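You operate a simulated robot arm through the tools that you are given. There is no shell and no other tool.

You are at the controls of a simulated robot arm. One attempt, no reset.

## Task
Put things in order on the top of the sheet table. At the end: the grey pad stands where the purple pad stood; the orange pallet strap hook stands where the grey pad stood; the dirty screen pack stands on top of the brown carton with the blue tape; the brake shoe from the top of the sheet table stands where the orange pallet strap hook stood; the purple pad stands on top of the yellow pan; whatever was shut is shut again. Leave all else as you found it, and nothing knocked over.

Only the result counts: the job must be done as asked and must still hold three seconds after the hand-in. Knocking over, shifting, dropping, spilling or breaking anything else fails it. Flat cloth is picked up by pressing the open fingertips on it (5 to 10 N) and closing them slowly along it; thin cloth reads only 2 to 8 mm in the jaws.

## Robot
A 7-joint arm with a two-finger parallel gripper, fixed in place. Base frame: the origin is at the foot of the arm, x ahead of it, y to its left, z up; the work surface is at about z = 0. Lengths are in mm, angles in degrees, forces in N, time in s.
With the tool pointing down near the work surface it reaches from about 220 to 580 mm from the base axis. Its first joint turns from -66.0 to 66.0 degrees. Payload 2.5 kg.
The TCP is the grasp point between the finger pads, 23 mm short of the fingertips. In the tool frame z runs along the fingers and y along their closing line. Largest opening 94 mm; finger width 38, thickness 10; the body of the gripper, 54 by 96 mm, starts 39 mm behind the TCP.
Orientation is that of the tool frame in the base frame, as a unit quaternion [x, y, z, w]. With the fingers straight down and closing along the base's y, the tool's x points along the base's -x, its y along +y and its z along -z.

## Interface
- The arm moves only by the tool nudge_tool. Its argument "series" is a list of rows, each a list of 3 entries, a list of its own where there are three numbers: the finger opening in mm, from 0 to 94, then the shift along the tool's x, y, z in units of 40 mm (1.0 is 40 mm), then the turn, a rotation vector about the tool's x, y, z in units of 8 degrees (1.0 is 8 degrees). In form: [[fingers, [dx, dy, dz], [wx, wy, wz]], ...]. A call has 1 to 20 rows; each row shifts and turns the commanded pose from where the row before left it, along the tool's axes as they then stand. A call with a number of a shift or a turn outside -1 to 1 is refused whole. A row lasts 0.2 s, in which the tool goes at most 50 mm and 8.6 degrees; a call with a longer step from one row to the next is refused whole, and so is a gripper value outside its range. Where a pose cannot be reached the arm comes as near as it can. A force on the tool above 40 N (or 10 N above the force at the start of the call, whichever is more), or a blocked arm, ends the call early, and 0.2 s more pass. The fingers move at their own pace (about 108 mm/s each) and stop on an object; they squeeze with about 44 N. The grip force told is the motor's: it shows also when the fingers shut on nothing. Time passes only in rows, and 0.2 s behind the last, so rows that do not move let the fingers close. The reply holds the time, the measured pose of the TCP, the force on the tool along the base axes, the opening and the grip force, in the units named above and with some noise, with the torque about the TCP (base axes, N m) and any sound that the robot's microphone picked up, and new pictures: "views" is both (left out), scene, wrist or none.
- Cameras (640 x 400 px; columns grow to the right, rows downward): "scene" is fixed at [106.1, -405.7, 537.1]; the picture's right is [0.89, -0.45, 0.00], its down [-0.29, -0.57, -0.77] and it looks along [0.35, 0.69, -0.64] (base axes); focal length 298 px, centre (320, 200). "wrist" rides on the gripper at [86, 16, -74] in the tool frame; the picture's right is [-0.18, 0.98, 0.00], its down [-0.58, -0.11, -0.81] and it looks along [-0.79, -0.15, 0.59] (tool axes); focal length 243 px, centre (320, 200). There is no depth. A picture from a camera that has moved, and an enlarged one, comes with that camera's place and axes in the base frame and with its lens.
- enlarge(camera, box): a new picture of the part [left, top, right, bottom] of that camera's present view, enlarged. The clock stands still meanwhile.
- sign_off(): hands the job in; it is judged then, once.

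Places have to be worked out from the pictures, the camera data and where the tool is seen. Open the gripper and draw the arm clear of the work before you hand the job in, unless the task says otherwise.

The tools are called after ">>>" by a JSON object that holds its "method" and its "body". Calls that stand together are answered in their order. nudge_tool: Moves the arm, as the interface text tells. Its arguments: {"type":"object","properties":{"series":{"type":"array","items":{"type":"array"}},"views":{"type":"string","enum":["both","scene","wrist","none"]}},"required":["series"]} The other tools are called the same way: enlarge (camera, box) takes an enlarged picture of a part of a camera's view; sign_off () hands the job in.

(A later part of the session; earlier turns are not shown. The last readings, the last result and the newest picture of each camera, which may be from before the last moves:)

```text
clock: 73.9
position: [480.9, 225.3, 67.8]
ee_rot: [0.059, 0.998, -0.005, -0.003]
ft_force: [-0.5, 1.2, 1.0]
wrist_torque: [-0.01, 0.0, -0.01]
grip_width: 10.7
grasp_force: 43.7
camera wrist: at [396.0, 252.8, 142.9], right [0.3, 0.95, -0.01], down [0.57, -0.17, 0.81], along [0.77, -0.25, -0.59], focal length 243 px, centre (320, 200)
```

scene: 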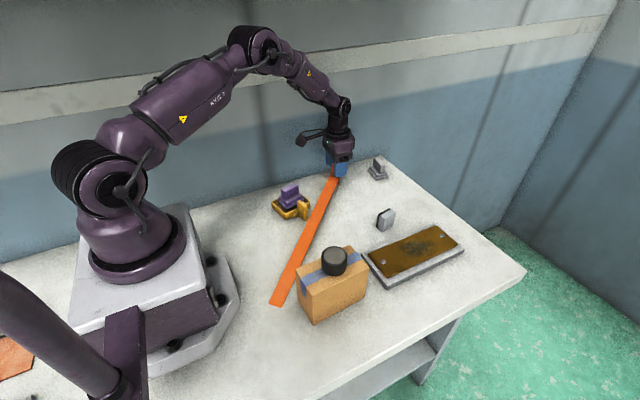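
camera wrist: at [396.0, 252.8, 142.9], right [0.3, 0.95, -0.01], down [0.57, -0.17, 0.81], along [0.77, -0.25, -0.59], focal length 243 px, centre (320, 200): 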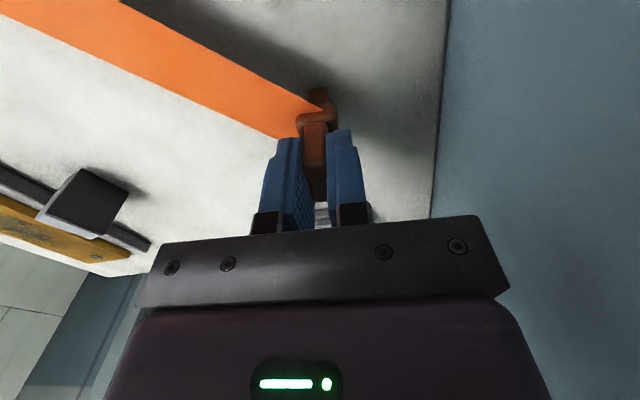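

Gripped at 10.7 mm. I lift just 10 mm first and read the force, to learn how the strap behaves.

>>> {"method": "nudge_tool", "body": {"series": [[2, [0, 0, -0.125], [0, 0, 0]], [2, [0, 0, -0.125], [0, 0, 0]], [2, [0, 0, 0], [0, 0, 0]], [2, [0, 0, 0], [0, 0, 0]]], "views": "both"}}

>>> {"method": "enlarge", "body": {"camera": "scene", "box": [255, 150, 365, 320]}}

```text
clock: 74.9
position: [480.5, 225.3, 79.8]
ee_rot: [0.06, 0.998, -0.005, -0.002]
ft_force: [0.3, 0.8, 0.3]
wrist_torque: [0.02, -0.02, -0.04]
grip_width: 11.0
grasp_force: 43.5
camera wrist: at [396.1, 252.8, 153.0], right [0.3, 0.95, -0.01], down [0.57, -0.17, 0.81], along [0.77, -0.25, -0.59], focal length 243 px, centre (320, 200)
```

scene: 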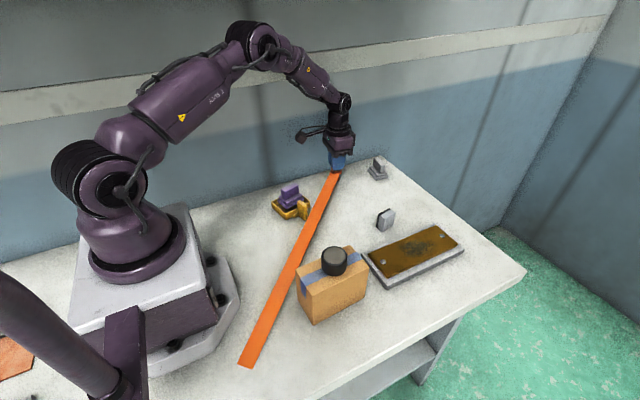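
wrist: 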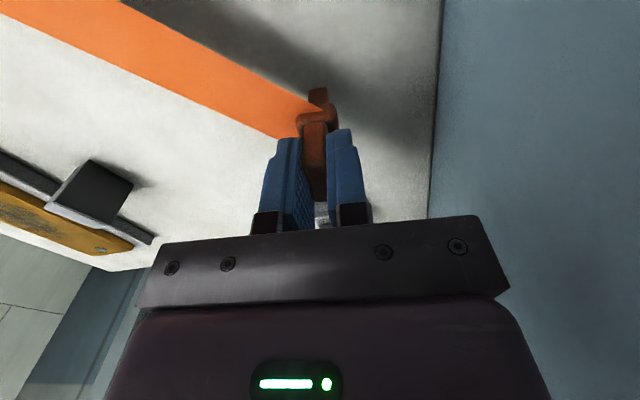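

```text
2.35 times, centred on (310, 235) of scene
camera zoom: at [106.1, -405.7, 537.1], right [0.89, -0.45, 0.0], down [-0.29, -0.57, -0.77], along [0.35, 0.69, -0.64], focal length 701 px, centre (344, 118)
```

zoom: 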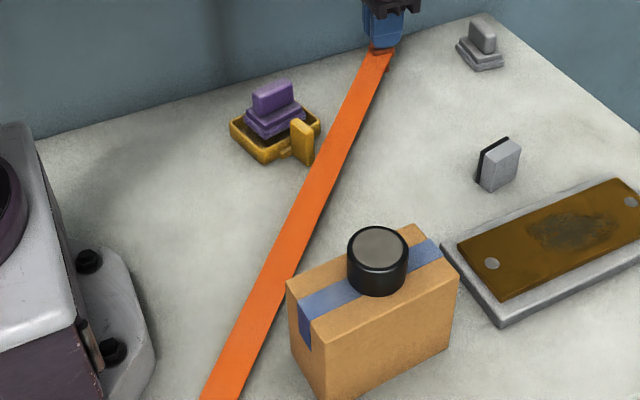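

The lift reads no extra force, and the strap simply rides along with the hook as a stiff-looking ribbon, so it is not pulling. I raise a little more and carry the hook to a temporary spot near (500, 125), turning it about 22°, so I can later regrip it with a strong tilt.

>>> {"method": "nudge_tool", "body": {"series": [[2, [0, 0, -0.3], [0, 0, 0]], [2, [-0.1, -0.3, 0], [0, 0, 0]], [2, [-0.2045, -0.6075, 0], [0, 0, 0]], [2, [-0.2045, -0.6075, 0], [0, 0, 0]], [2, [-0.2045, -0.6075, 0], [0, 0, 0]], [2, [-0.1, -0.3, 0], [0, 0, 0]], [2, [0, 0, 0], [0, 0, -0.68]], [2, [0, 0, 0], [0, 0, -0.68]], [2, [0, 0, 0], [0, 0, -0.68]], [2, [0, 0, 0], [0, 0, -0.68]], [2, [0, 0, 0], [0, 0, 0]]], "views": "both"}}

>>> {"method": "enlarge", "body": {"camera": "scene", "box": [300, 140, 420, 230]}}

```text
clock: 77.3
position: [501.3, 124.4, 89.6]
ee_rot: [-0.131, 0.991, -0.005, -0.003]
ft_force: [0.4, 0.1, -0.5]
wrist_torque: [0.0, 0.01, 0.02]
grip_width: 10.8
grasp_force: 44.1
camera wrist: at [413.2, 119.7, 165.8], right [-0.08, 1.0, -0.01], down [0.59, 0.05, 0.8], along [0.8, 0.06, -0.6], focal length 243 px, centre (320, 200)
```

scene: 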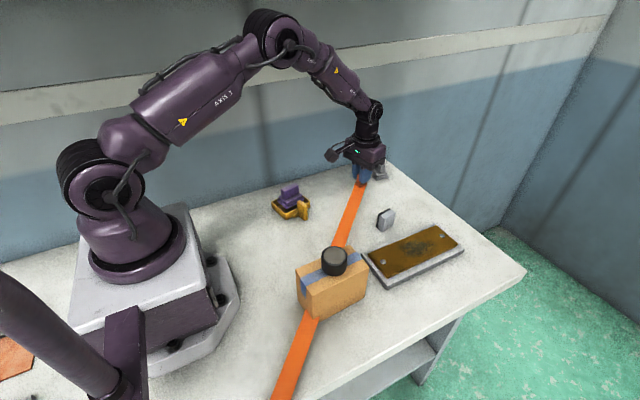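
wrist: 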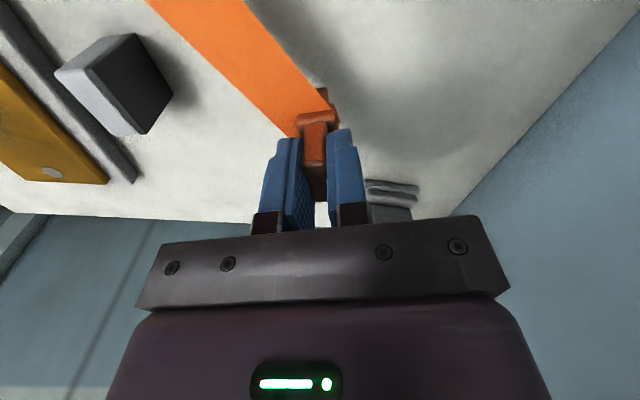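

```text
4.44 times, centred on (360, 185) of scene
camera zoom: at [106.1, -405.7, 537.1], right [0.89, -0.45, 0.0], down [-0.29, -0.57, -0.77], along [0.35, 0.69, -0.64], focal length 1324 px, centre (142, 267)
```

zoom: 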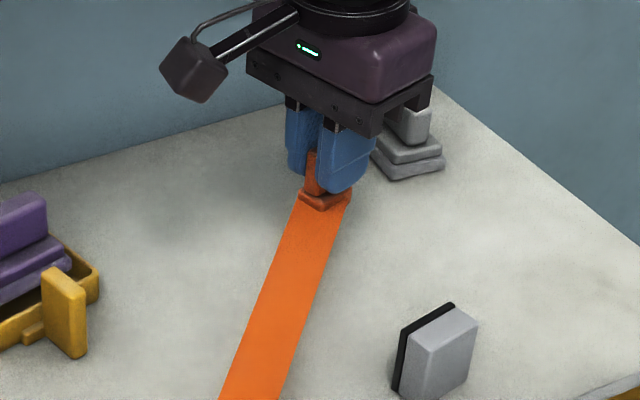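

The strap keeps pointing to a far anchor and exerts no force; the carton and pack are unmoved. I lower the hook to just above the table.

>>> {"method": "nudge_tool", "body": {"series": [[2, [0, 0, 0.2], [0, 0, 0]], [2, [0, 0, 0.2], [0, 0, 0]], [2, [0, 0, 0.075], [0, 0, 0]], [2, [0, 0, 0], [0, 0, 0]]], "views": "none"}}

```text
clock: 78.3
position: [500.0, 126.0, 71.3]
ee_rot: [-0.13, 0.992, -0.005, -0.003]
ft_force: [0.0, -0.5, -0.2]
wrist_torque: [-0.01, -0.01, -0.02]
grip_width: 10.9
grasp_force: 44.1
```

>>> {"method": "nudge_tool", "body": {"series": [[2, [0, 0, 0.04], [0, 0, 0]], [2, [0, 0, 0.03], [0, 0, 0]], [2, [0, 0, 0.02], [0, 0, 0]], [2, [0, 0, 0], [0, 0, 0]]], "views": "scene"}}

```text
clock: 79.3
position: [500.1, 125.4, 68.5]
ee_rot: [-0.13, 0.992, -0.005, -0.003]
ft_force: [0.2, -0.7, 0.4]
wrist_torque: [-0.01, 0.02, 0.02]
grip_width: 10.8
grasp_force: 43.8
```

scene: 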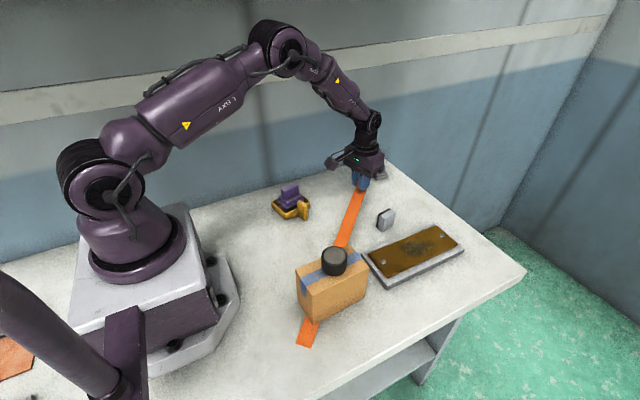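

>>> {"method": "nudge_tool", "body": {"series": [[2, [0, 0, 0.025], [0, 0, 0]], [2, [0, 0, 0.025], [0, 0, 0]], [2, [0, 0, 0], [0, 0, 0]]], "views": "none"}}

```text
clock: 80.1
position: [501.5, 126.1, 68.5]
ee_rot: [-0.129, 0.992, -0.005, -0.002]
ft_force: [-6.2, -1.7, 21.1]
wrist_torque: [-0.1, 0.44, 0.01]
grip_width: 10.7
grasp_force: 43.9
```

Contact shows 21 N at z = 68.5, so the stem is on the table. I ease up 1.5 mm of command to relax the push, then open the fingers gently and look.

>>> {"method": "nudge_tool", "body": {"series": [[2, [0, 0, -0.0375], [0, 0, 0]], [2, [0, 0, 0], [0, 0, 0]], [13, [0, 0, 0], [0, 0, 0]], [18, [0, 0, 0], [0, 0, 0]], [30, [0, 0, 0], [0, 0, 0]], [50, [0, 0, 0], [0, 0, 0]], [50, [0, 0, 0], [0, 0, 0]]], "views": "both"}}

>>> {"method": "enlarge", "body": {"camera": "wrist", "box": [200, 60, 440, 220]}}

>>> {"method": "enlarge", "body": {"camera": "scene", "box": [320, 140, 420, 230]}}

```text
clock: 81.7
position: [501.0, 125.4, 67.2]
ee_rot: [-0.13, 0.991, -0.004, -0.004]
ft_force: [-0.1, -0.2, -0.6]
wrist_torque: [0.01, 0.0, 0.01]
grip_width: 50.1
grasp_force: 0.1
camera wrist: at [413.2, 119.6, 142.8], right [-0.07, 1.0, -0.01], down [0.59, 0.05, 0.8], along [0.8, 0.05, -0.6], focal length 243 px, centre (320, 200)
```

scene: 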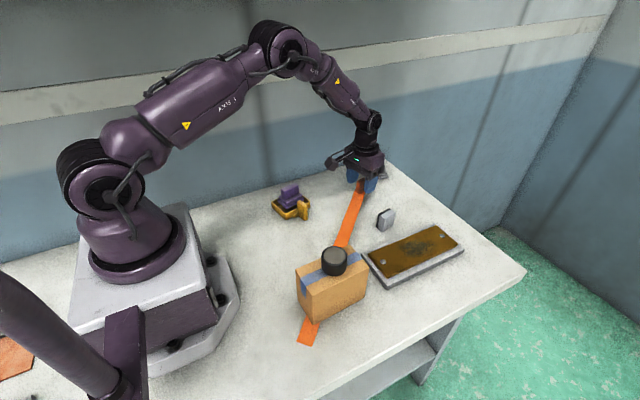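
wrist: 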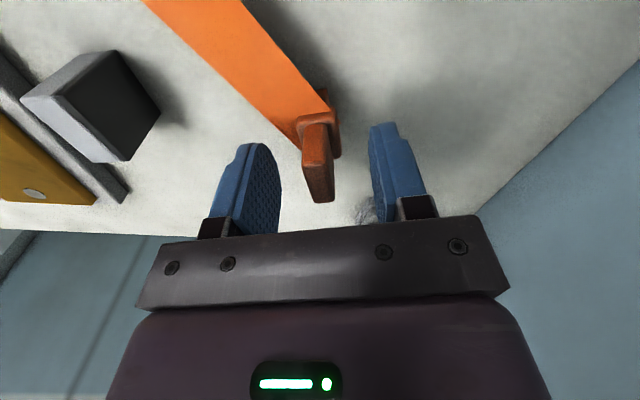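

```text
2.50 times, centred on (320, 140) of wrist
camera zoom: at [413.2, 119.6, 142.8], right [-0.07, 1.0, -0.01], down [0.59, 0.05, 0.8], along [0.8, 0.05, -0.6], focal length 606 px, centre (320, 350)
```

zoom: 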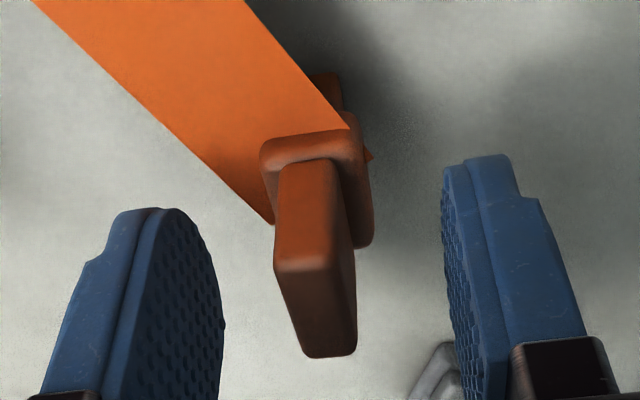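

```text
4.44 times, centred on (370, 185) of scene
camera zoom: at [106.1, -405.7, 537.1], right [0.89, -0.45, 0.0], down [-0.29, -0.57, -0.77], along [0.35, 0.69, -0.64], focal length 1324 px, centre (98, 267)
```

zoom: 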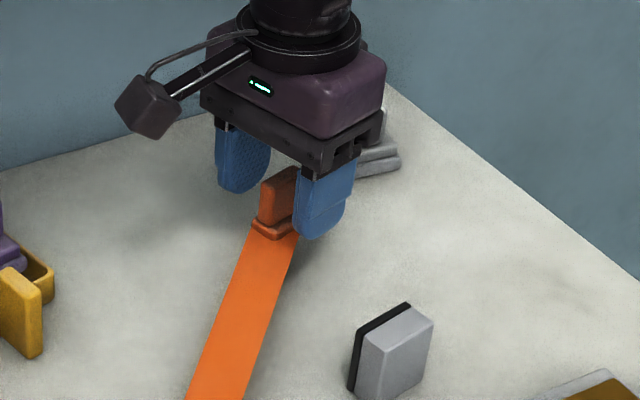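

The hook stands upright on its own at about (500, 125). I lift clear and prepare again for the grey pad: yaw −8°, tilt 35°.

>>> {"method": "nudge_tool", "body": {"series": [[50, [0, 0, -0.3], [0, 0, 0]], [50, [0, 0, -0.77], [0, 0, 0]], [50, [-0.54, -0.6, 0], [0, 0, 0]], [66, [-0.54, -0.6, 0], [0, 0, 0]], [66, [0, 0, 0], [0, 0, 0.94]], [66, [0, 0, 0], [0, 0, 0.94]], [66, [0, 0, 0], [0, 0, 0.94]], [66, [0, 0, 0], [0, -0.88, 0]], [66, [0, 0, 0], [0, -0.88, 0]], [66, [0, 0, 0], [0, -0.88, 0]], [66, [0, 0, 0], [0, -0.88, 0]], [66, [0, 0, 0], [0, -0.88, 0]], [66, [0, 0, 0], [0, 0, 0]]], "views": "scene"}}

>>> {"method": "enlarge", "body": {"camera": "scene", "box": [320, 140, 420, 230]}}

```text
clock: 84.5
position: [554.4, 91.7, 110.6]
ee_rot: [0.063, 0.951, -0.025, 0.301]
ft_force: [0.3, 0.1, -0.7]
wrist_torque: [0.02, 0.01, -0.03]
grip_width: 65.9
grasp_force: 0.0
```

scene: 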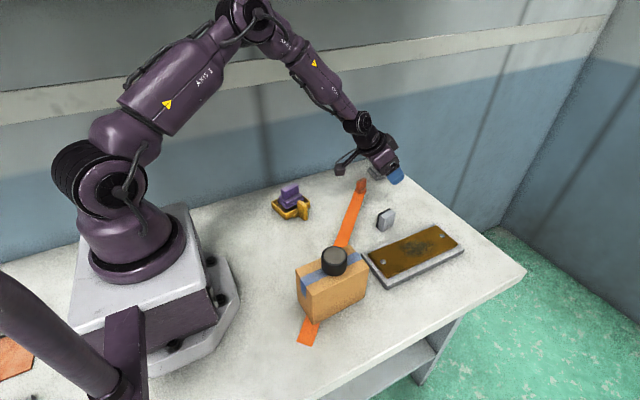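

```text
4.44 times, centred on (370, 185) of scene
camera zoom: at [106.1, -405.7, 537.1], right [0.89, -0.45, 0.0], down [-0.29, -0.57, -0.77], along [0.35, 0.69, -0.64], focal length 1324 px, centre (98, 267)
```

zoom: 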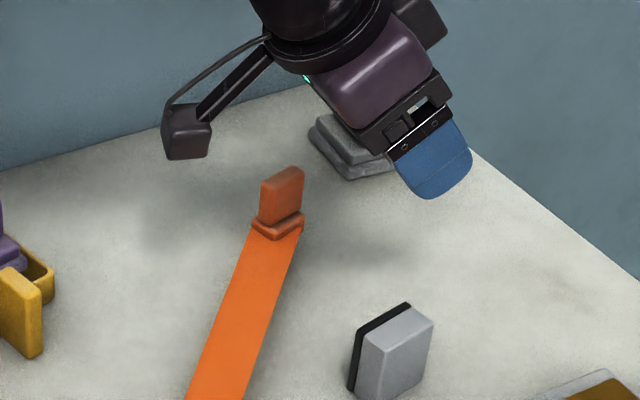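

The hook stands clear. I swing out and left to the grey pad again, down to z ≈ 76 astride its block; the camera now has free space behind it.

>>> {"method": "nudge_tool", "body": {"series": [[66, [-0.39, 0.4275, 0.3425], [0, 0, 0]], [66, [-0.39, 0.4275, 0.3425], [0, 0, 0]], [66, [-0.019, 0.677, 0.017], [0, 0, 0]], [66, [-0.019, 0.677, 0.017], [0, 0, 0]], [66, [-0.019, 0.677, 0.017], [0, 0, 0]], [66, [0.176, 0.08, 0.319], [0, 0, 0]], [66, [0.176, 0.08, 0.319], [0, 0, 0]], [66, [0, 0, 0], [0, 0, 0]]], "views": "both"}}

>>> {"method": "enlarge", "body": {"camera": "wrist", "box": [200, 20, 440, 190]}}

>>> {"method": "enlarge", "body": {"camera": "scene", "box": [330, 110, 430, 200]}}

```text
clock: 86.3
position: [618.4, 205.4, 76.7]
ee_rot: [0.063, 0.951, -0.025, 0.3]
ft_force: [0.5, 0.6, 0.0]
wrist_torque: [0.01, -0.02, -0.03]
grip_width: 65.9
grasp_force: 0.0
camera wrist: at [507.4, 236.1, 87.1], right [0.28, 0.95, 0.1], down [0.0, -0.1, 0.99], along [0.96, -0.28, -0.03], focal length 243 px, centre (320, 200)
```

scene: 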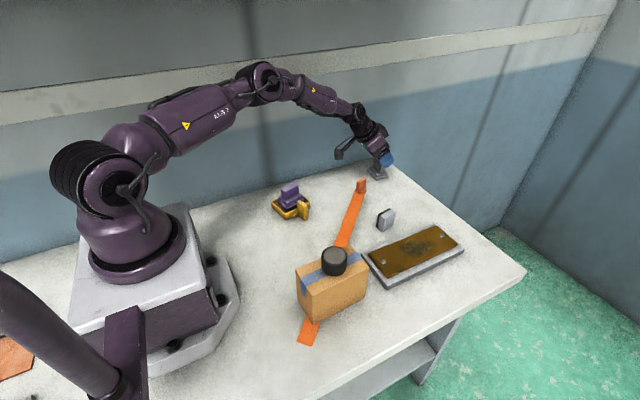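
wrist: 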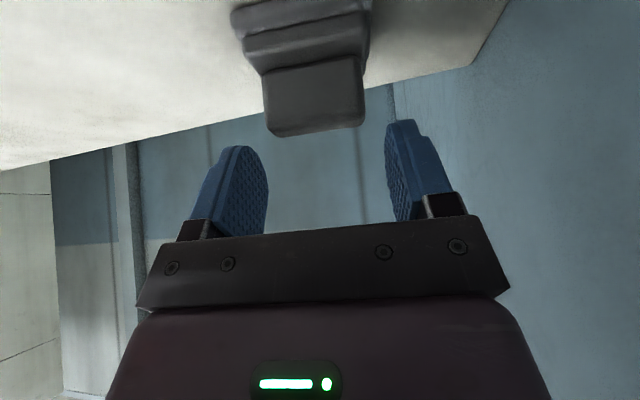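

```text
2.35 times, centred on (320, 105) of wrist
camera zoom: at [507.4, 236.1, 87.1], right [0.28, 0.95, 0.1], down [0.0, -0.1, 0.99], along [0.96, -0.28, -0.03], focal length 571 px, centre (320, 424)
```

zoom: 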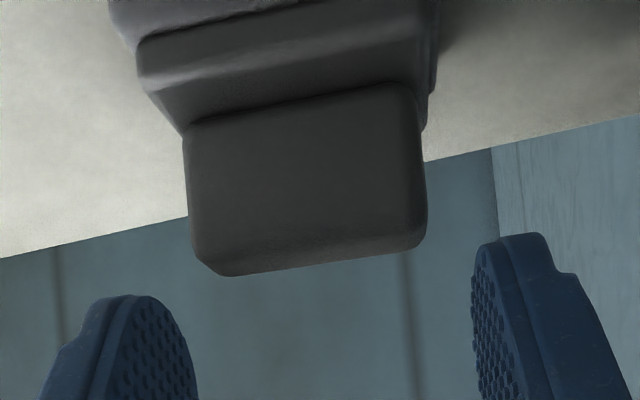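

```text
4.44 times, centred on (380, 155) of scene
camera zoom: at [106.1, -405.7, 537.1], right [0.89, -0.45, 0.0], down [-0.29, -0.57, -0.77], along [0.35, 0.69, -0.64], focal length 1324 px, centre (53, 400)
```

zoom: 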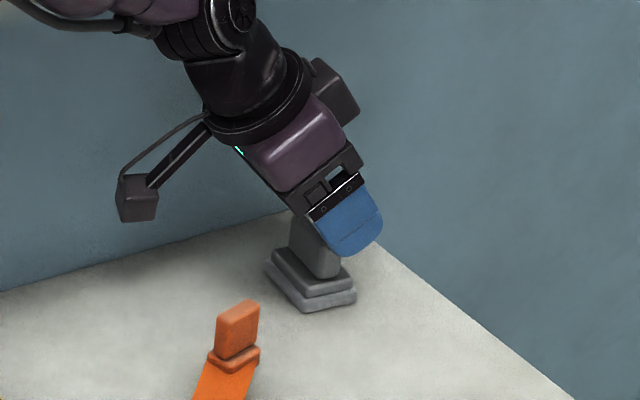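

The block is centred between the fingers within about 2 mm. I descend to z ≈ 52, tips just above the base steps.

>>> {"method": "nudge_tool", "body": {"series": [[66, [0.115, 0.002, 0.163], [0, 0, 0]], [66, [0.115, 0.002, 0.163], [0, 0, 0]], [66, [0.115, 0.002, 0.163], [0, 0, 0]], [66, [0, 0, 0], [0, 0, 0]]], "views": "both"}}

>>> {"method": "enlarge", "body": {"camera": "scene", "box": [330, 120, 420, 200]}}

```text
clock: 87.3
position: [618.0, 204.6, 50.7]
ee_rot: [0.064, 0.951, -0.026, 0.3]
ft_force: [0.0, -0.4, 0.2]
wrist_torque: [0.04, 0.0, -0.03]
grip_width: 66.0
grasp_force: 0.0
camera wrist: at [507.6, 235.8, 62.4], right [0.28, 0.95, 0.1], down [0.0, -0.1, 0.99], along [0.96, -0.28, -0.03], focal length 243 px, centre (320, 200)
```

scene: 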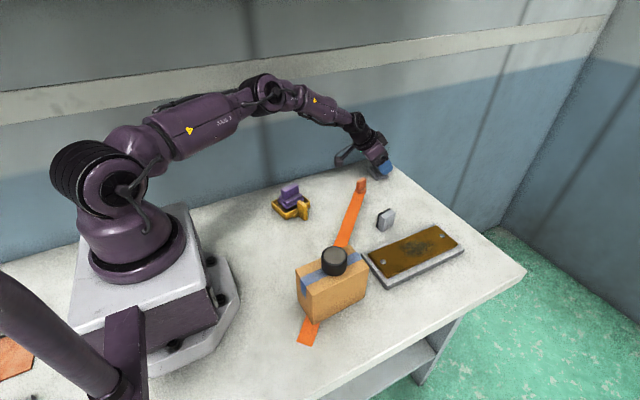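
wrist: 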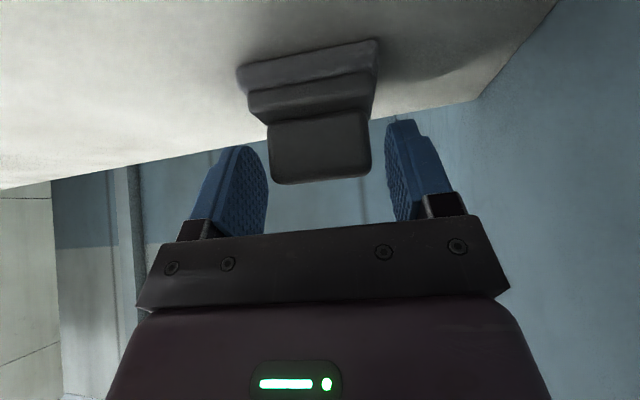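

```text
5.00 times, centred on (375, 160) of scene
camera zoom: at [106.1, -405.7, 537.1], right [0.89, -0.45, 0.0], down [-0.29, -0.57, -0.77], along [0.35, 0.69, -0.64], focal length 1489 px, centre (45, 400)
```

zoom: 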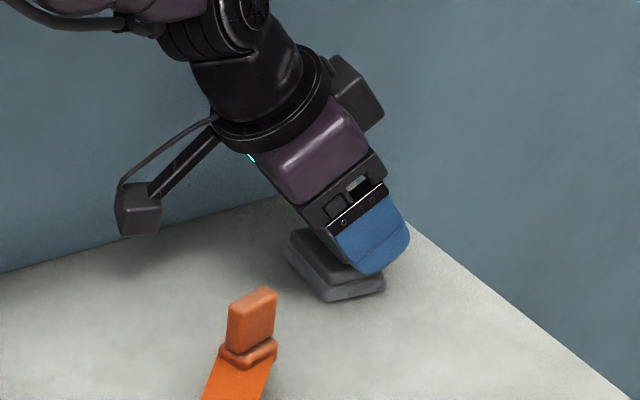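

The block is centred (u 268–371). I raise 2 mm for clearance over the base step and close on the block's ends.

>>> {"method": "nudge_tool", "body": {"series": [[66, [-0.029, 0, -0.041], [0, 0, 0]], [40, [0, 0, 0], [0, 0, 0]], [30, [0, 0, 0], [0, 0, 0]], [30, [0, 0, 0], [0, 0, 0]], [30, [0, 0, 0], [0, 0, 0]]], "views": "wrist"}}

```text
clock: 88.5
position: [618.5, 204.3, 52.9]
ee_rot: [0.063, 0.951, -0.026, 0.3]
ft_force: [-0.5, 0.4, 1.3]
wrist_torque: [0.02, -0.04, 0.01]
grip_width: 47.4
grasp_force: 44.1
camera wrist: at [507.7, 236.2, 64.5], right [0.28, 0.95, 0.1], down [0.0, -0.1, 0.99], along [0.96, -0.28, -0.03], focal length 243 px, centre (320, 200)
```

wrist: 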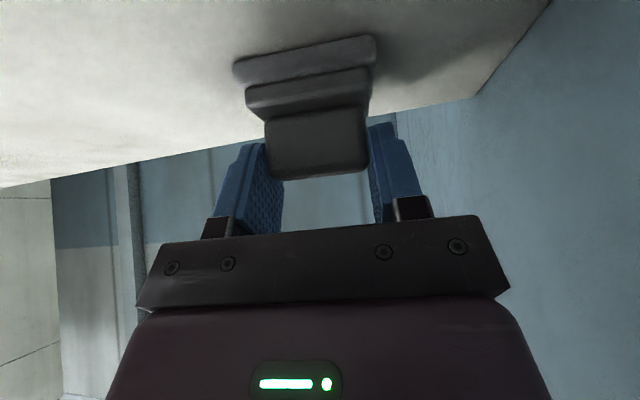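

Gripped at 47 mm. I lift the grey pad 55 mm, swing it over toward the purple pad's old place, and turn it so the camera will stay away from the hook and strap.

>>> {"method": "nudge_tool", "body": {"series": [[30, [-0.15, -0.002, -0.21], [0, 0, 0]], [30, [-0.32, -0.005, -0.455], [0, 0, 0]], [30, [-0.32, -0.005, -0.455], [0, 0, 0]], [30, [0.025, -0.36, -0.0135], [0, 0, 0]], [30, [0.05, -0.717, -0.027], [0, 0, 0]], [30, [0.05, -0.717, -0.027], [0, 0, 0]], [30, [0.05, -0.717, -0.027], [0, 0, 0]], [30, [0.048, -0.815, -0.024], [0, 0, 0]], [30, [0.022, -0.455, -0.011], [0, 0, 0]], [30, [0, 0, 0], [-0.42, -0.007, -0.596]], [30, [0, 0, 0], [-0.42, -0.007, -0.596]], [30, [0, 0, 0], [-0.42, -0.007, -0.596]], [30, [0, 0, 0], [0, 0, 0]]], "views": "both"}}

>>> {"method": "enlarge", "body": {"camera": "scene", "box": [340, 130, 460, 230]}}

```text
clock: 91.3
position: [586.8, 55.6, 109.6]
ee_rot: [-0.084, 0.95, 0.022, 0.3]
ft_force: [0.7, 0.1, -0.7]
wrist_torque: [-0.01, 0.02, -0.01]
grip_width: 47.4
grasp_force: 43.9
camera wrist: at [472.6, 52.8, 120.4], right [-0.02, 1.0, 0.1], down [0.03, -0.1, 0.99], along [1.0, 0.02, -0.03], focal length 243 px, centre (320, 200)
```

scene: 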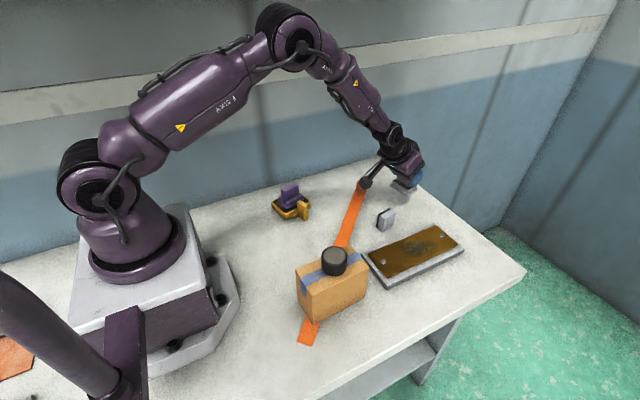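
wrist: 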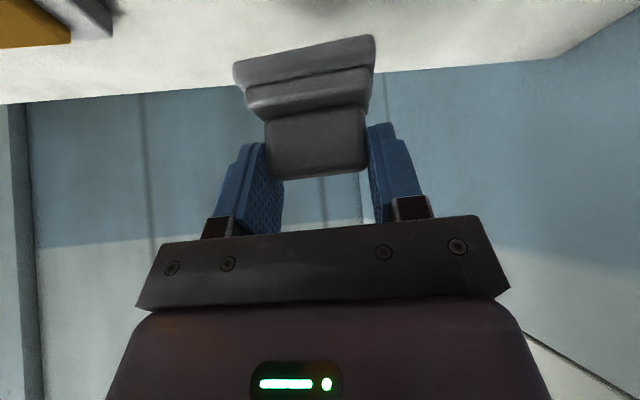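

```text
4.00 times, centred on (400, 180) of scene
camera zoom: at [106.1, -405.7, 537.1], right [0.89, -0.45, 0.0], down [-0.29, -0.57, -0.77], along [0.35, 0.69, -0.64], focal length 1192 px, centre (0, 280)
```

zoom: 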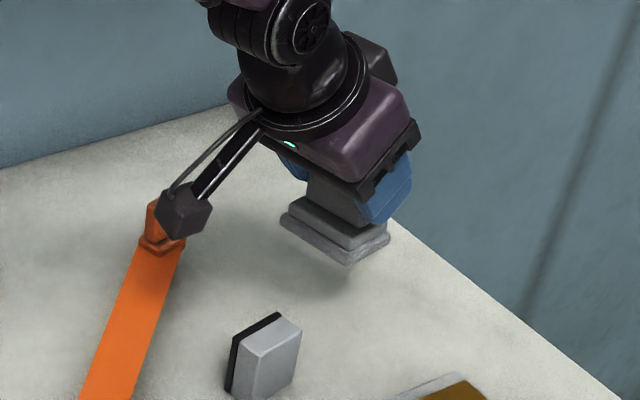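

It hangs level over the old purple place. I correct 5 mm in −y and lower to about 5 mm above the table.

>>> {"method": "nudge_tool", "body": {"series": [[30, [0.015, -0.126, -0.009], [0, 0, 0]], [30, [0.247, 0.004, 0.352], [0, 0, 0]], [30, [0.247, 0.004, 0.352], [0, 0, 0]], [30, [0.17, 0.003, 0.243], [0, 0, 0]], [30, [0.077, 0.001, 0.11], [0, 0, 0]], [30, [0, 0, 0], [0, 0, 0]]], "views": "scene"}}

>>> {"method": "enlarge", "body": {"camera": "scene", "box": [340, 150, 440, 240]}}

```text
clock: 92.7
position: [589.0, 52.1, 56.9]
ee_rot: [-0.083, 0.95, 0.021, 0.301]
ft_force: [-0.2, -1.0, -0.5]
wrist_torque: [-0.01, -0.03, -0.02]
grip_width: 47.1
grasp_force: 43.9
```

scene: 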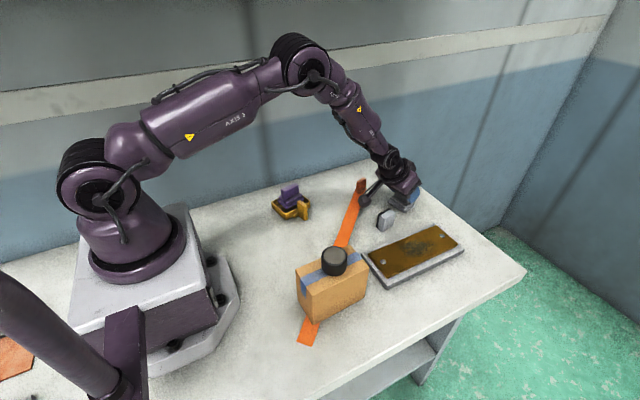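

```text
4.44 times, centred on (390, 195) of scene
camera zoom: at [106.1, -405.7, 537.1], right [0.89, -0.45, 0.0], down [-0.29, -0.57, -0.77], along [0.35, 0.69, -0.64], focal length 1324 px, centre (9, 222)
```

zoom: 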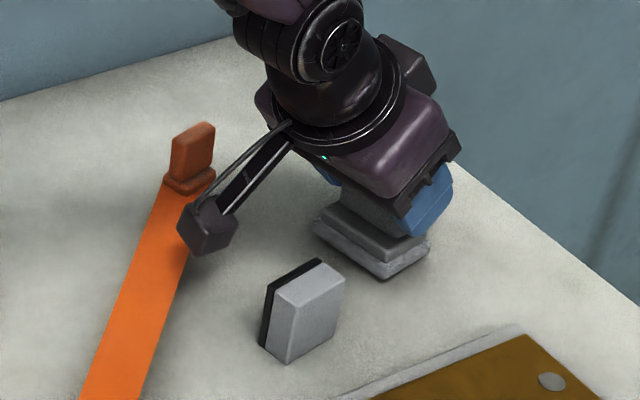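

About 4 mm to go; I make a 1 mm correction and lower in small steps to contact.

>>> {"method": "nudge_tool", "body": {"series": [[30, [0.023, -0.015, -0.016], [0, 0, 0]], [30, [0.029, 0, 0.041], [0, 0, 0]], [30, [0.029, 0, 0.041], [0, 0, 0]], [30, [0, 0, 0], [0, 0, 0]]], "views": "none"}}

```text
clock: 93.7
position: [586.8, 50.3, 54.1]
ee_rot: [-0.084, 0.95, 0.022, 0.301]
ft_force: [-1.4, 0.6, 1.6]
wrist_torque: [0.12, 0.03, 0.03]
grip_width: 47.0
grasp_force: 44.2
```

A first light touch shows (torque 0.12). I go 1.2 mm further and check the force.

>>> {"method": "nudge_tool", "body": {"series": [[30, [0.0175, 0, 0.025], [0, 0, 0]], [30, [0, 0, 0], [0, 0, 0]]], "views": "none"}}

```text
clock: 94.3
position: [586.6, 50.6, 53.4]
ee_rot: [-0.083, 0.949, 0.021, 0.302]
ft_force: [-5.0, -0.2, 12.8]
wrist_torque: [0.39, 0.4, 0.2]
grip_width: 47.1
grasp_force: 43.6
```

Contact is 13 N; the pad is down. I open the fingers slowly and check.

>>> {"method": "nudge_tool", "body": {"series": [[49, [0, 0, 0], [0, 0, 0]], [53, [0, 0, 0], [0, 0, 0]], [60, [0, 0, 0], [0, 0, 0]], [70, [0, 0, 0], [0, 0, 0]], [70, [0, 0, 0], [0, 0, 0]]], "views": "both"}}

>>> {"method": "enlarge", "body": {"camera": "scene", "box": [350, 160, 430, 230]}}

```text
clock: 95.5
position: [587.3, 50.6, 53.2]
ee_rot: [-0.084, 0.95, 0.022, 0.3]
ft_force: [0.1, 0.0, -0.5]
wrist_torque: [0.03, 0.01, -0.03]
grip_width: 69.9
grasp_force: 0.0
camera wrist: at [471.0, 47.1, 63.6], right [-0.02, 1.0, 0.1], down [0.03, -0.1, 0.99], along [1.0, 0.02, -0.03], focal length 243 px, centre (320, 200)
```

scene: 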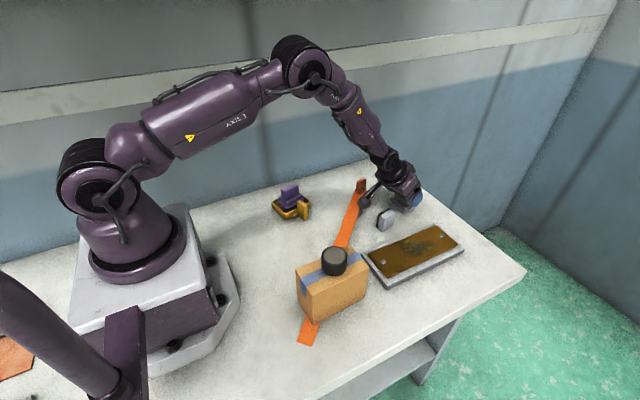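
wrist: 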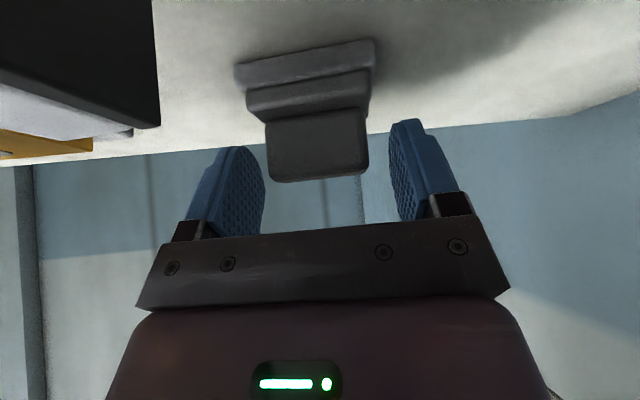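

```text
5.71 times, centred on (390, 195) of scene
camera zoom: at [106.1, -405.7, 537.1], right [0.89, -0.45, 0.0], down [-0.29, -0.57, -0.77], along [0.35, 0.69, -0.64], focal length 1702 px, centre (-80, 229)
```

zoom: 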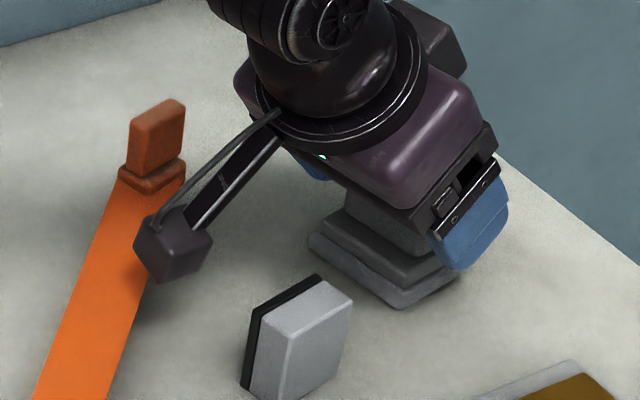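

The grey pad stands where the purple one stood. I lift off vertically and go to the hook at its temporary spot, turning the tilted tool to about 15° to match it.

>>> {"method": "nudge_tool", "body": {"series": [[70, [-0.287, -0.004, -0.41], [0, 0, 0]], [70, [-0.287, -0.004, -0.41], [0, 0, 0]], [70, [-0.287, -0.004, -0.41], [0, 0, 0]], [50, [0.366, 0.5525, -0.277], [0, 0, 0]], [50, [0.366, 0.5525, -0.277], [0, 0, 0]], [50, [0.366, 0.5525, -0.277], [0, 0, 0]], [50, [0.366, 0.5525, -0.277], [0, 0, 0]], [50, [0, 0, 0], [-0.416, -0.006, -0.594]], [50, [0, 0, 0], [0, 0, 0]]], "views": "both"}}

>>> {"method": "enlarge", "body": {"camera": "scene", "box": [330, 130, 440, 220]}}

>>> {"method": "enlarge", "body": {"camera": "wrist", "box": [200, 0, 440, 160]}}

```text
clock: 97.5
position: [499.4, 124.9, 114.9]
ee_rot: [-0.132, 0.944, 0.037, 0.299]
ft_force: [-0.8, 0.2, 0.6]
wrist_torque: [-0.01, -0.04, 0.01]
grip_width: 50.0
grasp_force: 0.1
camera wrist: at [385.0, 110.5, 125.6], right [-0.12, 0.99, 0.1], down [0.04, -0.09, 0.99], along [0.99, 0.12, -0.03], focal length 243 px, centre (320, 200)
```

scene: 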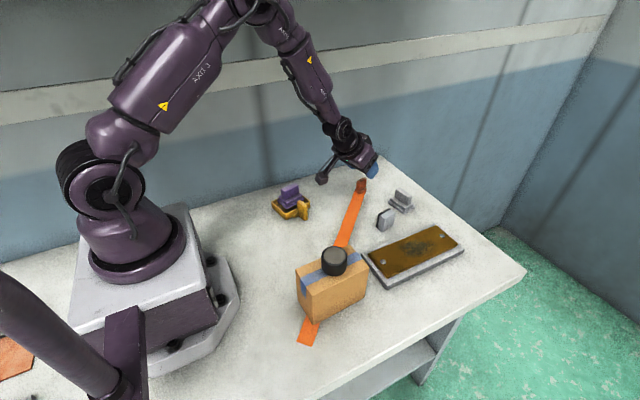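
wrist: 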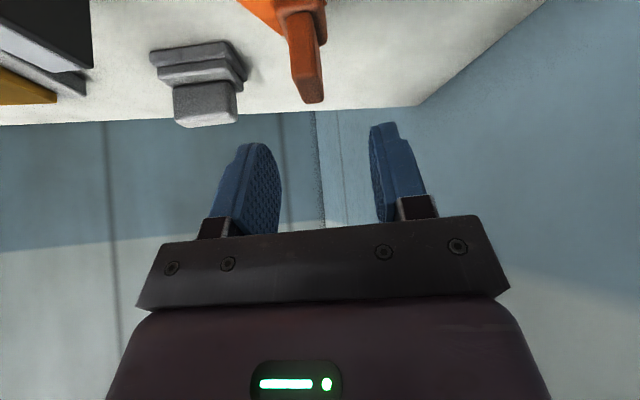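

```text
4.44 times, centred on (385, 175) of scene
camera zoom: at [106.1, -405.7, 537.1], right [0.89, -0.45, 0.0], down [-0.29, -0.57, -0.77], along [0.35, 0.69, -0.64], focal length 1324 px, centre (31, 311)
```

zoom: 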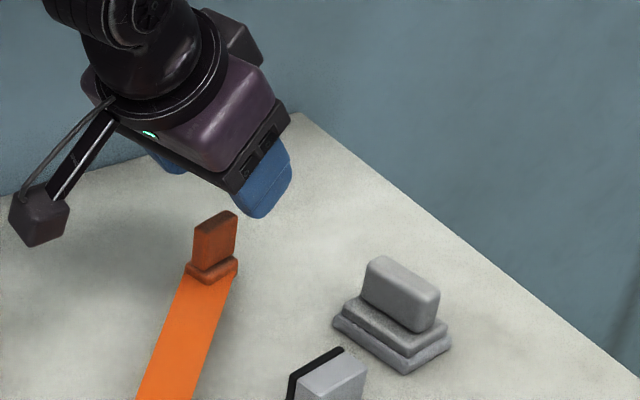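

```text
2.50 times, centred on (320, 80) of wrist
camera zoom: at [385.0, 110.5, 125.6], right [-0.12, 0.99, 0.1], down [0.04, -0.09, 0.99], along [0.99, 0.12, -0.03], focal length 606 px, centre (320, 500)
```

zoom: 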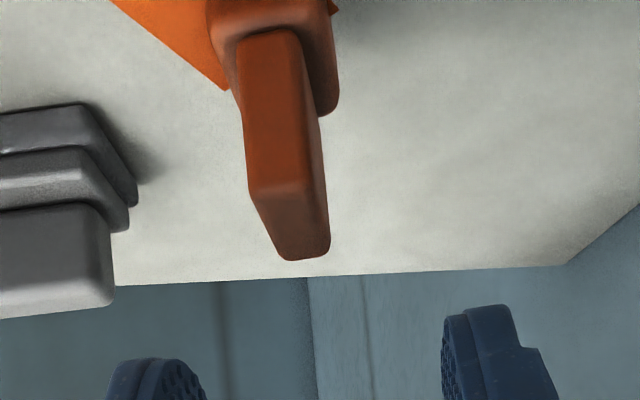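

The grey pad is in place and the hook's block centre reads (497, 125), right under the gripper. I descend to z ≈ 73 with the tips just above the flange.

>>> {"method": "nudge_tool", "body": {"series": [[50, [0.21, 0.007, 0.278], [0, 0, 0]], [50, [0.21, 0.007, 0.278], [0, 0, 0]], [50, [0.21, 0.007, 0.278], [0, 0, 0]], [50, [0, 0, 0], [0, 0, 0]]], "views": "both"}}

>>> {"method": "enlarge", "body": {"camera": "scene", "box": [330, 130, 420, 210]}}

>>> {"method": "enlarge", "body": {"camera": "wrist", "box": [200, 40, 440, 220]}}

```text
clock: 98.5
position: [496.3, 124.9, 71.8]
ee_rot: [-0.131, 0.945, 0.036, 0.298]
ft_force: [-0.4, 0.4, 0.5]
wrist_torque: [0.0, -0.01, -0.03]
grip_width: 49.8
grasp_force: 0.0
camera wrist: at [383.5, 110.2, 82.8], right [-0.12, 0.99, 0.1], down [0.04, -0.09, 0.99], along [0.99, 0.12, -0.03], focal length 243 px, centre (320, 200)
```

scene: 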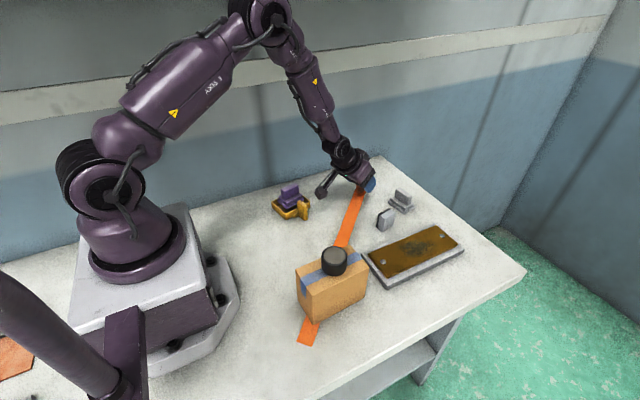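
wrist: 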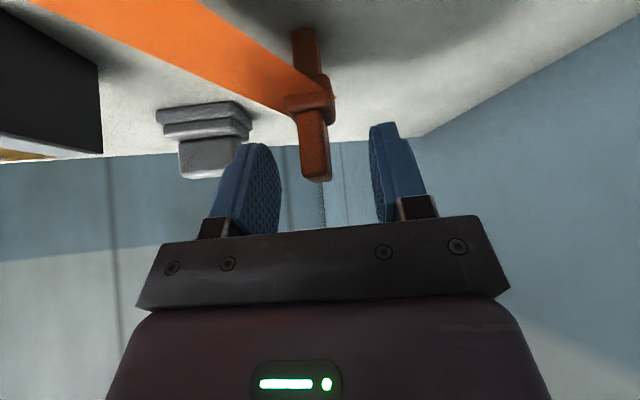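

```text
5.00 times, centred on (375, 170) of scene
camera zoom: at [106.1, -405.7, 537.1], right [0.89, -0.45, 0.0], down [-0.29, -0.57, -0.77], along [0.35, 0.69, -0.64], focal length 1489 px, centre (45, 350)
```

zoom: 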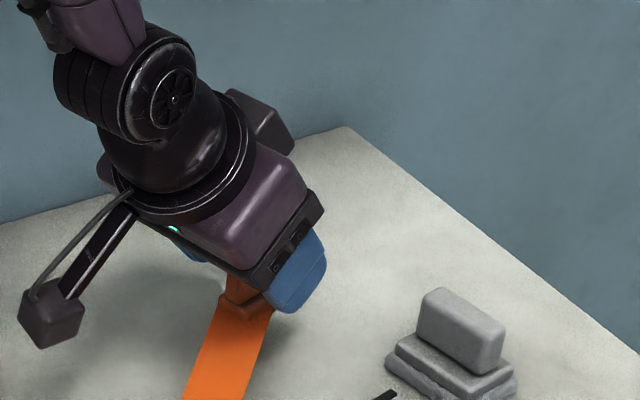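

```text
2.22 times, centred on (320, 130) of wrist
camera zoom: at [383.5, 110.2, 82.8], right [-0.12, 0.99, 0.1], down [0.04, -0.09, 0.99], along [0.99, 0.12, -0.03], focal length 539 px, centre (320, 356)
```

zoom: 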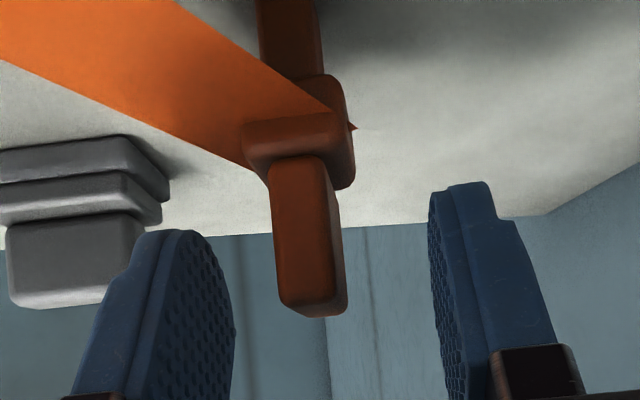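

The flange top reads z ≈ 42–43, so I raise 4 mm to keep the tips clear of it, then close on the block.

>>> {"method": "nudge_tool", "body": {"series": [[50, [-0.0574, -0.001, -0.0817], [0, 0, 0]], [25, [0, 0, 0], [0, 0, 0]], [2, [0, 0, 0], [0, 0, 0]], [2, [0, 0, 0], [0, 0, 0]], [2, [0, 0, 0], [0, 0, 0]]], "views": "wrist"}}

>>> {"method": "enlarge", "body": {"camera": "wrist", "box": [200, 0, 440, 220]}}

```text
clock: 99.7
position: [497.4, 124.8, 75.7]
ee_rot: [-0.131, 0.945, 0.036, 0.298]
ft_force: [-0.8, -1.3, 1.0]
wrist_torque: [-0.02, 0.03, -0.03]
grip_width: 10.9
grasp_force: 43.5
camera wrist: at [383.4, 110.1, 87.3], right [-0.12, 0.99, 0.1], down [0.04, -0.09, 0.99], along [0.99, 0.12, -0.03], focal length 243 px, centre (320, 200)
```

wrist: 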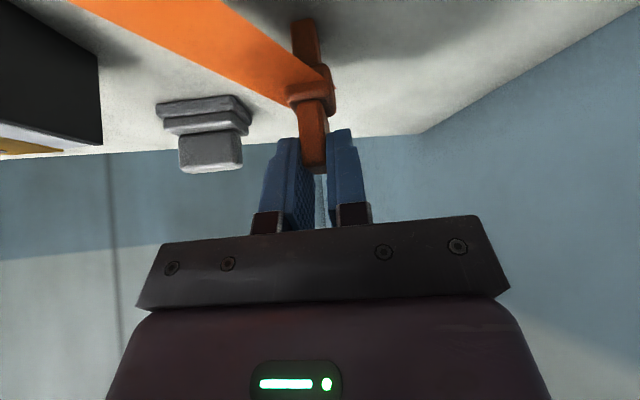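

```text
1.82 times, centred on (320, 110) of wrist
camera zoom: at [383.4, 110.1, 87.3], right [-0.12, 0.99, 0.1], down [0.04, -0.09, 0.99], along [0.99, 0.12, -0.03], focal length 441 px, centre (320, 364)
```

zoom: 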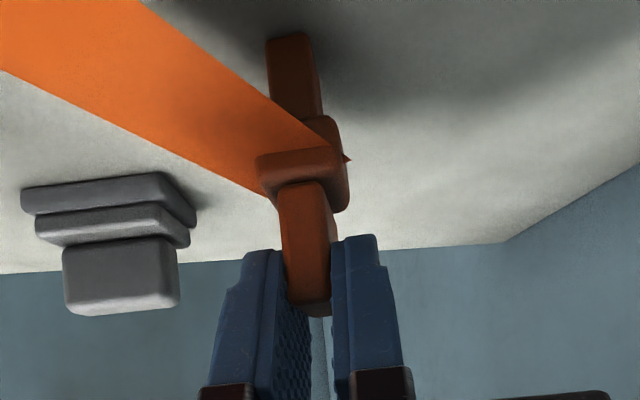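

Gripped at 10.9 mm with the hook upright. I lift 25 mm, carry it out toward the grey pad's old place and turn it back about 23° to its original direction.

>>> {"method": "nudge_tool", "body": {"series": [[2, [-0.18, -0.003, -0.255], [0, 0, 0]], [2, [-0.18, -0.003, -0.255], [0, 0, 0]], [2, [-0.3, 0.109, 0.208], [0, 0, 0]], [2, [-0.593, 0.218, 0.415], [0, 0, 0]], [2, [-0.593, 0.218, 0.415], [0, 0, 0]], [2, [-0.593, 0.218, 0.415], [0, 0, 0]], [2, [-0.29, 0.107, 0.207], [0, 0, 0]], [2, [0, 0, 0], [0.55, 0.009, 0.783]], [2, [0, 0, 0], [0.55, 0.009, 0.783]], [2, [0, 0, 0], [0.55, 0.009, 0.783]], [2, [0, 0, 0], [0, 0, 0]]], "views": "both"}}

>>> {"method": "enlarge", "body": {"camera": "scene", "box": [320, 120, 440, 220]}}

```text
clock: 102.1
position: [599.2, 190.1, 101.9]
ee_rot: [0.06, 0.951, -0.024, 0.302]
ft_force: [0.6, -0.1, -0.5]
wrist_torque: [0.02, 0.0, 0.0]
grip_width: 10.9
grasp_force: 43.8
camera wrist: at [488.6, 220.9, 112.3], right [0.28, 0.96, 0.1], down [0.0, -0.1, 0.99], along [0.96, -0.28, -0.03], focal length 243 px, centre (320, 200)
```

scene: 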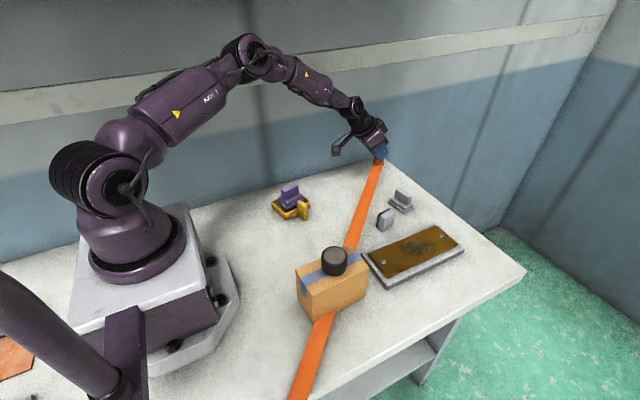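
wrist: 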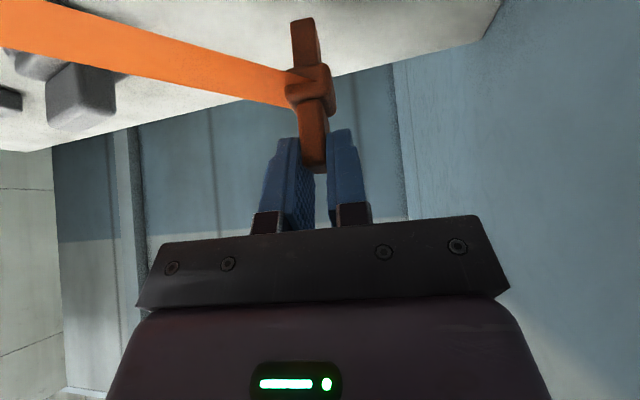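

```text
4.00 times, centred on (380, 170) of scene
camera zoom: at [106.1, -405.7, 537.1], right [0.89, -0.45, 0.0], down [-0.29, -0.57, -0.77], along [0.35, 0.69, -0.64], focal length 1192 px, centre (80, 320)
```

zoom: 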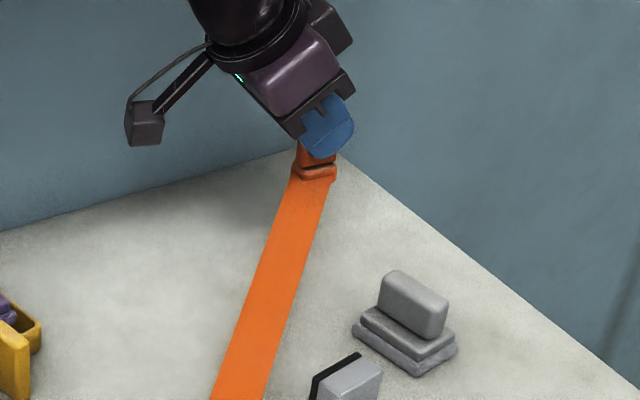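

No strap pull shows. I move over the grey pad's old place (618, 206) and lower to about 3 mm above the table.

>>> {"method": "nudge_tool", "body": {"series": [[2, [-0.165, 0.225, 0.114], [0, 0, 0]], [2, [-0.165, 0.225, 0.114], [0, 0, 0]], [2, [0, 0, 0], [0, 0, 0]], [2, [0.166, 0.003, 0.235], [0, 0, 0]], [2, [0.11, 0.002, 0.156], [0, 0, 0]], [2, [0.05, 0.001, 0.071], [0, 0, 0]], [2, [0, 0, 0], [0, 0, 0]]], "views": "both"}}

>>> {"method": "enlarge", "body": {"camera": "scene", "box": [340, 120, 430, 200]}}

```text
clock: 103.7
position: [617.6, 206.4, 78.6]
ee_rot: [0.06, 0.952, -0.024, 0.3]
ft_force: [0.2, -0.6, -0.2]
wrist_torque: [0.01, 0.01, 0.02]
grip_width: 10.8
grasp_force: 43.8
camera wrist: at [507.0, 236.4, 89.4], right [0.28, 0.96, 0.1], down [0.0, -0.1, 0.99], along [0.96, -0.27, -0.03], focal length 243 px, centre (320, 200)
```

scene: 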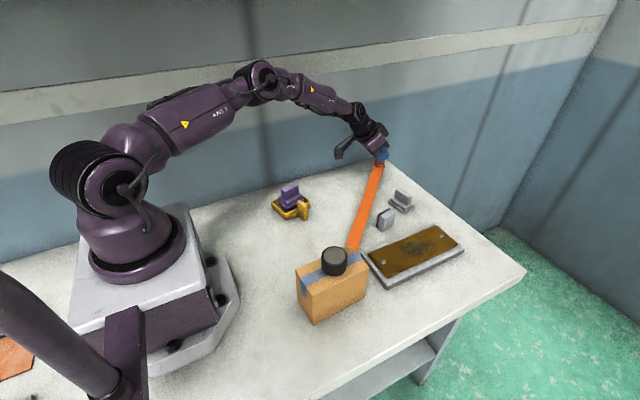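
wrist: 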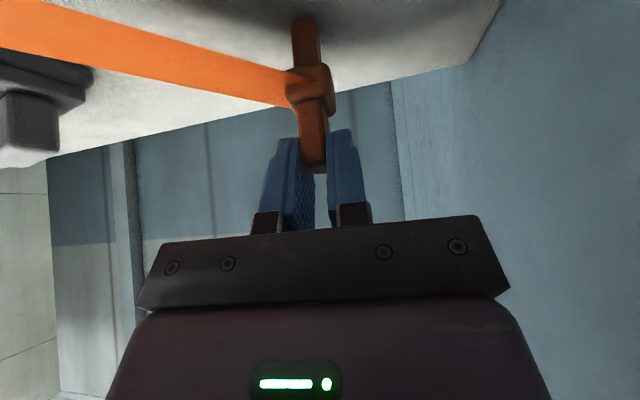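

```text
5.00 times, centred on (385, 160) of scene
camera zoom: at [106.1, -405.7, 537.1], right [0.89, -0.45, 0.0], down [-0.29, -0.57, -0.77], along [0.35, 0.69, -0.64], focal length 1489 px, centre (-5, 400)
```

zoom: 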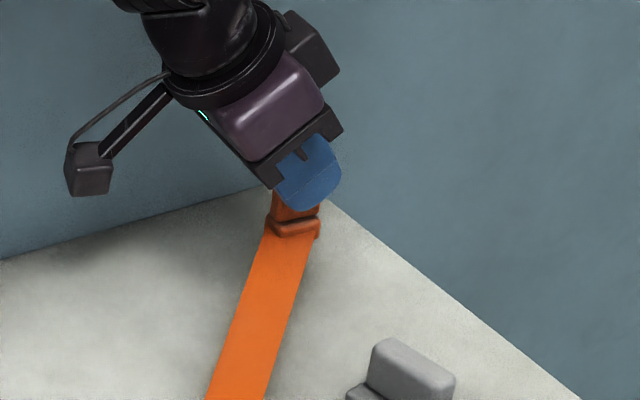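

At z = 78.6 contact is about 3 mm away. I lower by 2 mm, then check.

>>> {"method": "nudge_tool", "body": {"series": [[2, [0.0144, 0, 0.0204], [0, 0, 0]], [2, [0.0144, 0, 0.0204], [0, 0, 0]], [2, [0, 0, 0], [0, 0, 0]]], "views": "none"}}

```text
clock: 104.5
position: [618.2, 205.3, 76.4]
ee_rot: [0.06, 0.952, -0.024, 0.3]
ft_force: [0.9, 0.7, 0.8]
wrist_torque: [0.0, -0.01, 0.03]
grip_width: 10.7
grasp_force: 44.2
```

Still free at z = 76.4; I go down 1 mm more and read the force.

>>> {"method": "nudge_tool", "body": {"series": [[2, [0.0144, 0, 0.0204], [0, 0, 0]], [2, [0, 0, 0], [0, 0, 0]]], "views": "none"}}

```text
clock: 105.1
position: [619.4, 205.7, 76.1]
ee_rot: [0.059, 0.952, -0.022, 0.301]
ft_force: [-2.0, -0.6, 5.4]
wrist_torque: [-0.03, 0.07, -0.01]
grip_width: 10.7
grasp_force: 44.3
```

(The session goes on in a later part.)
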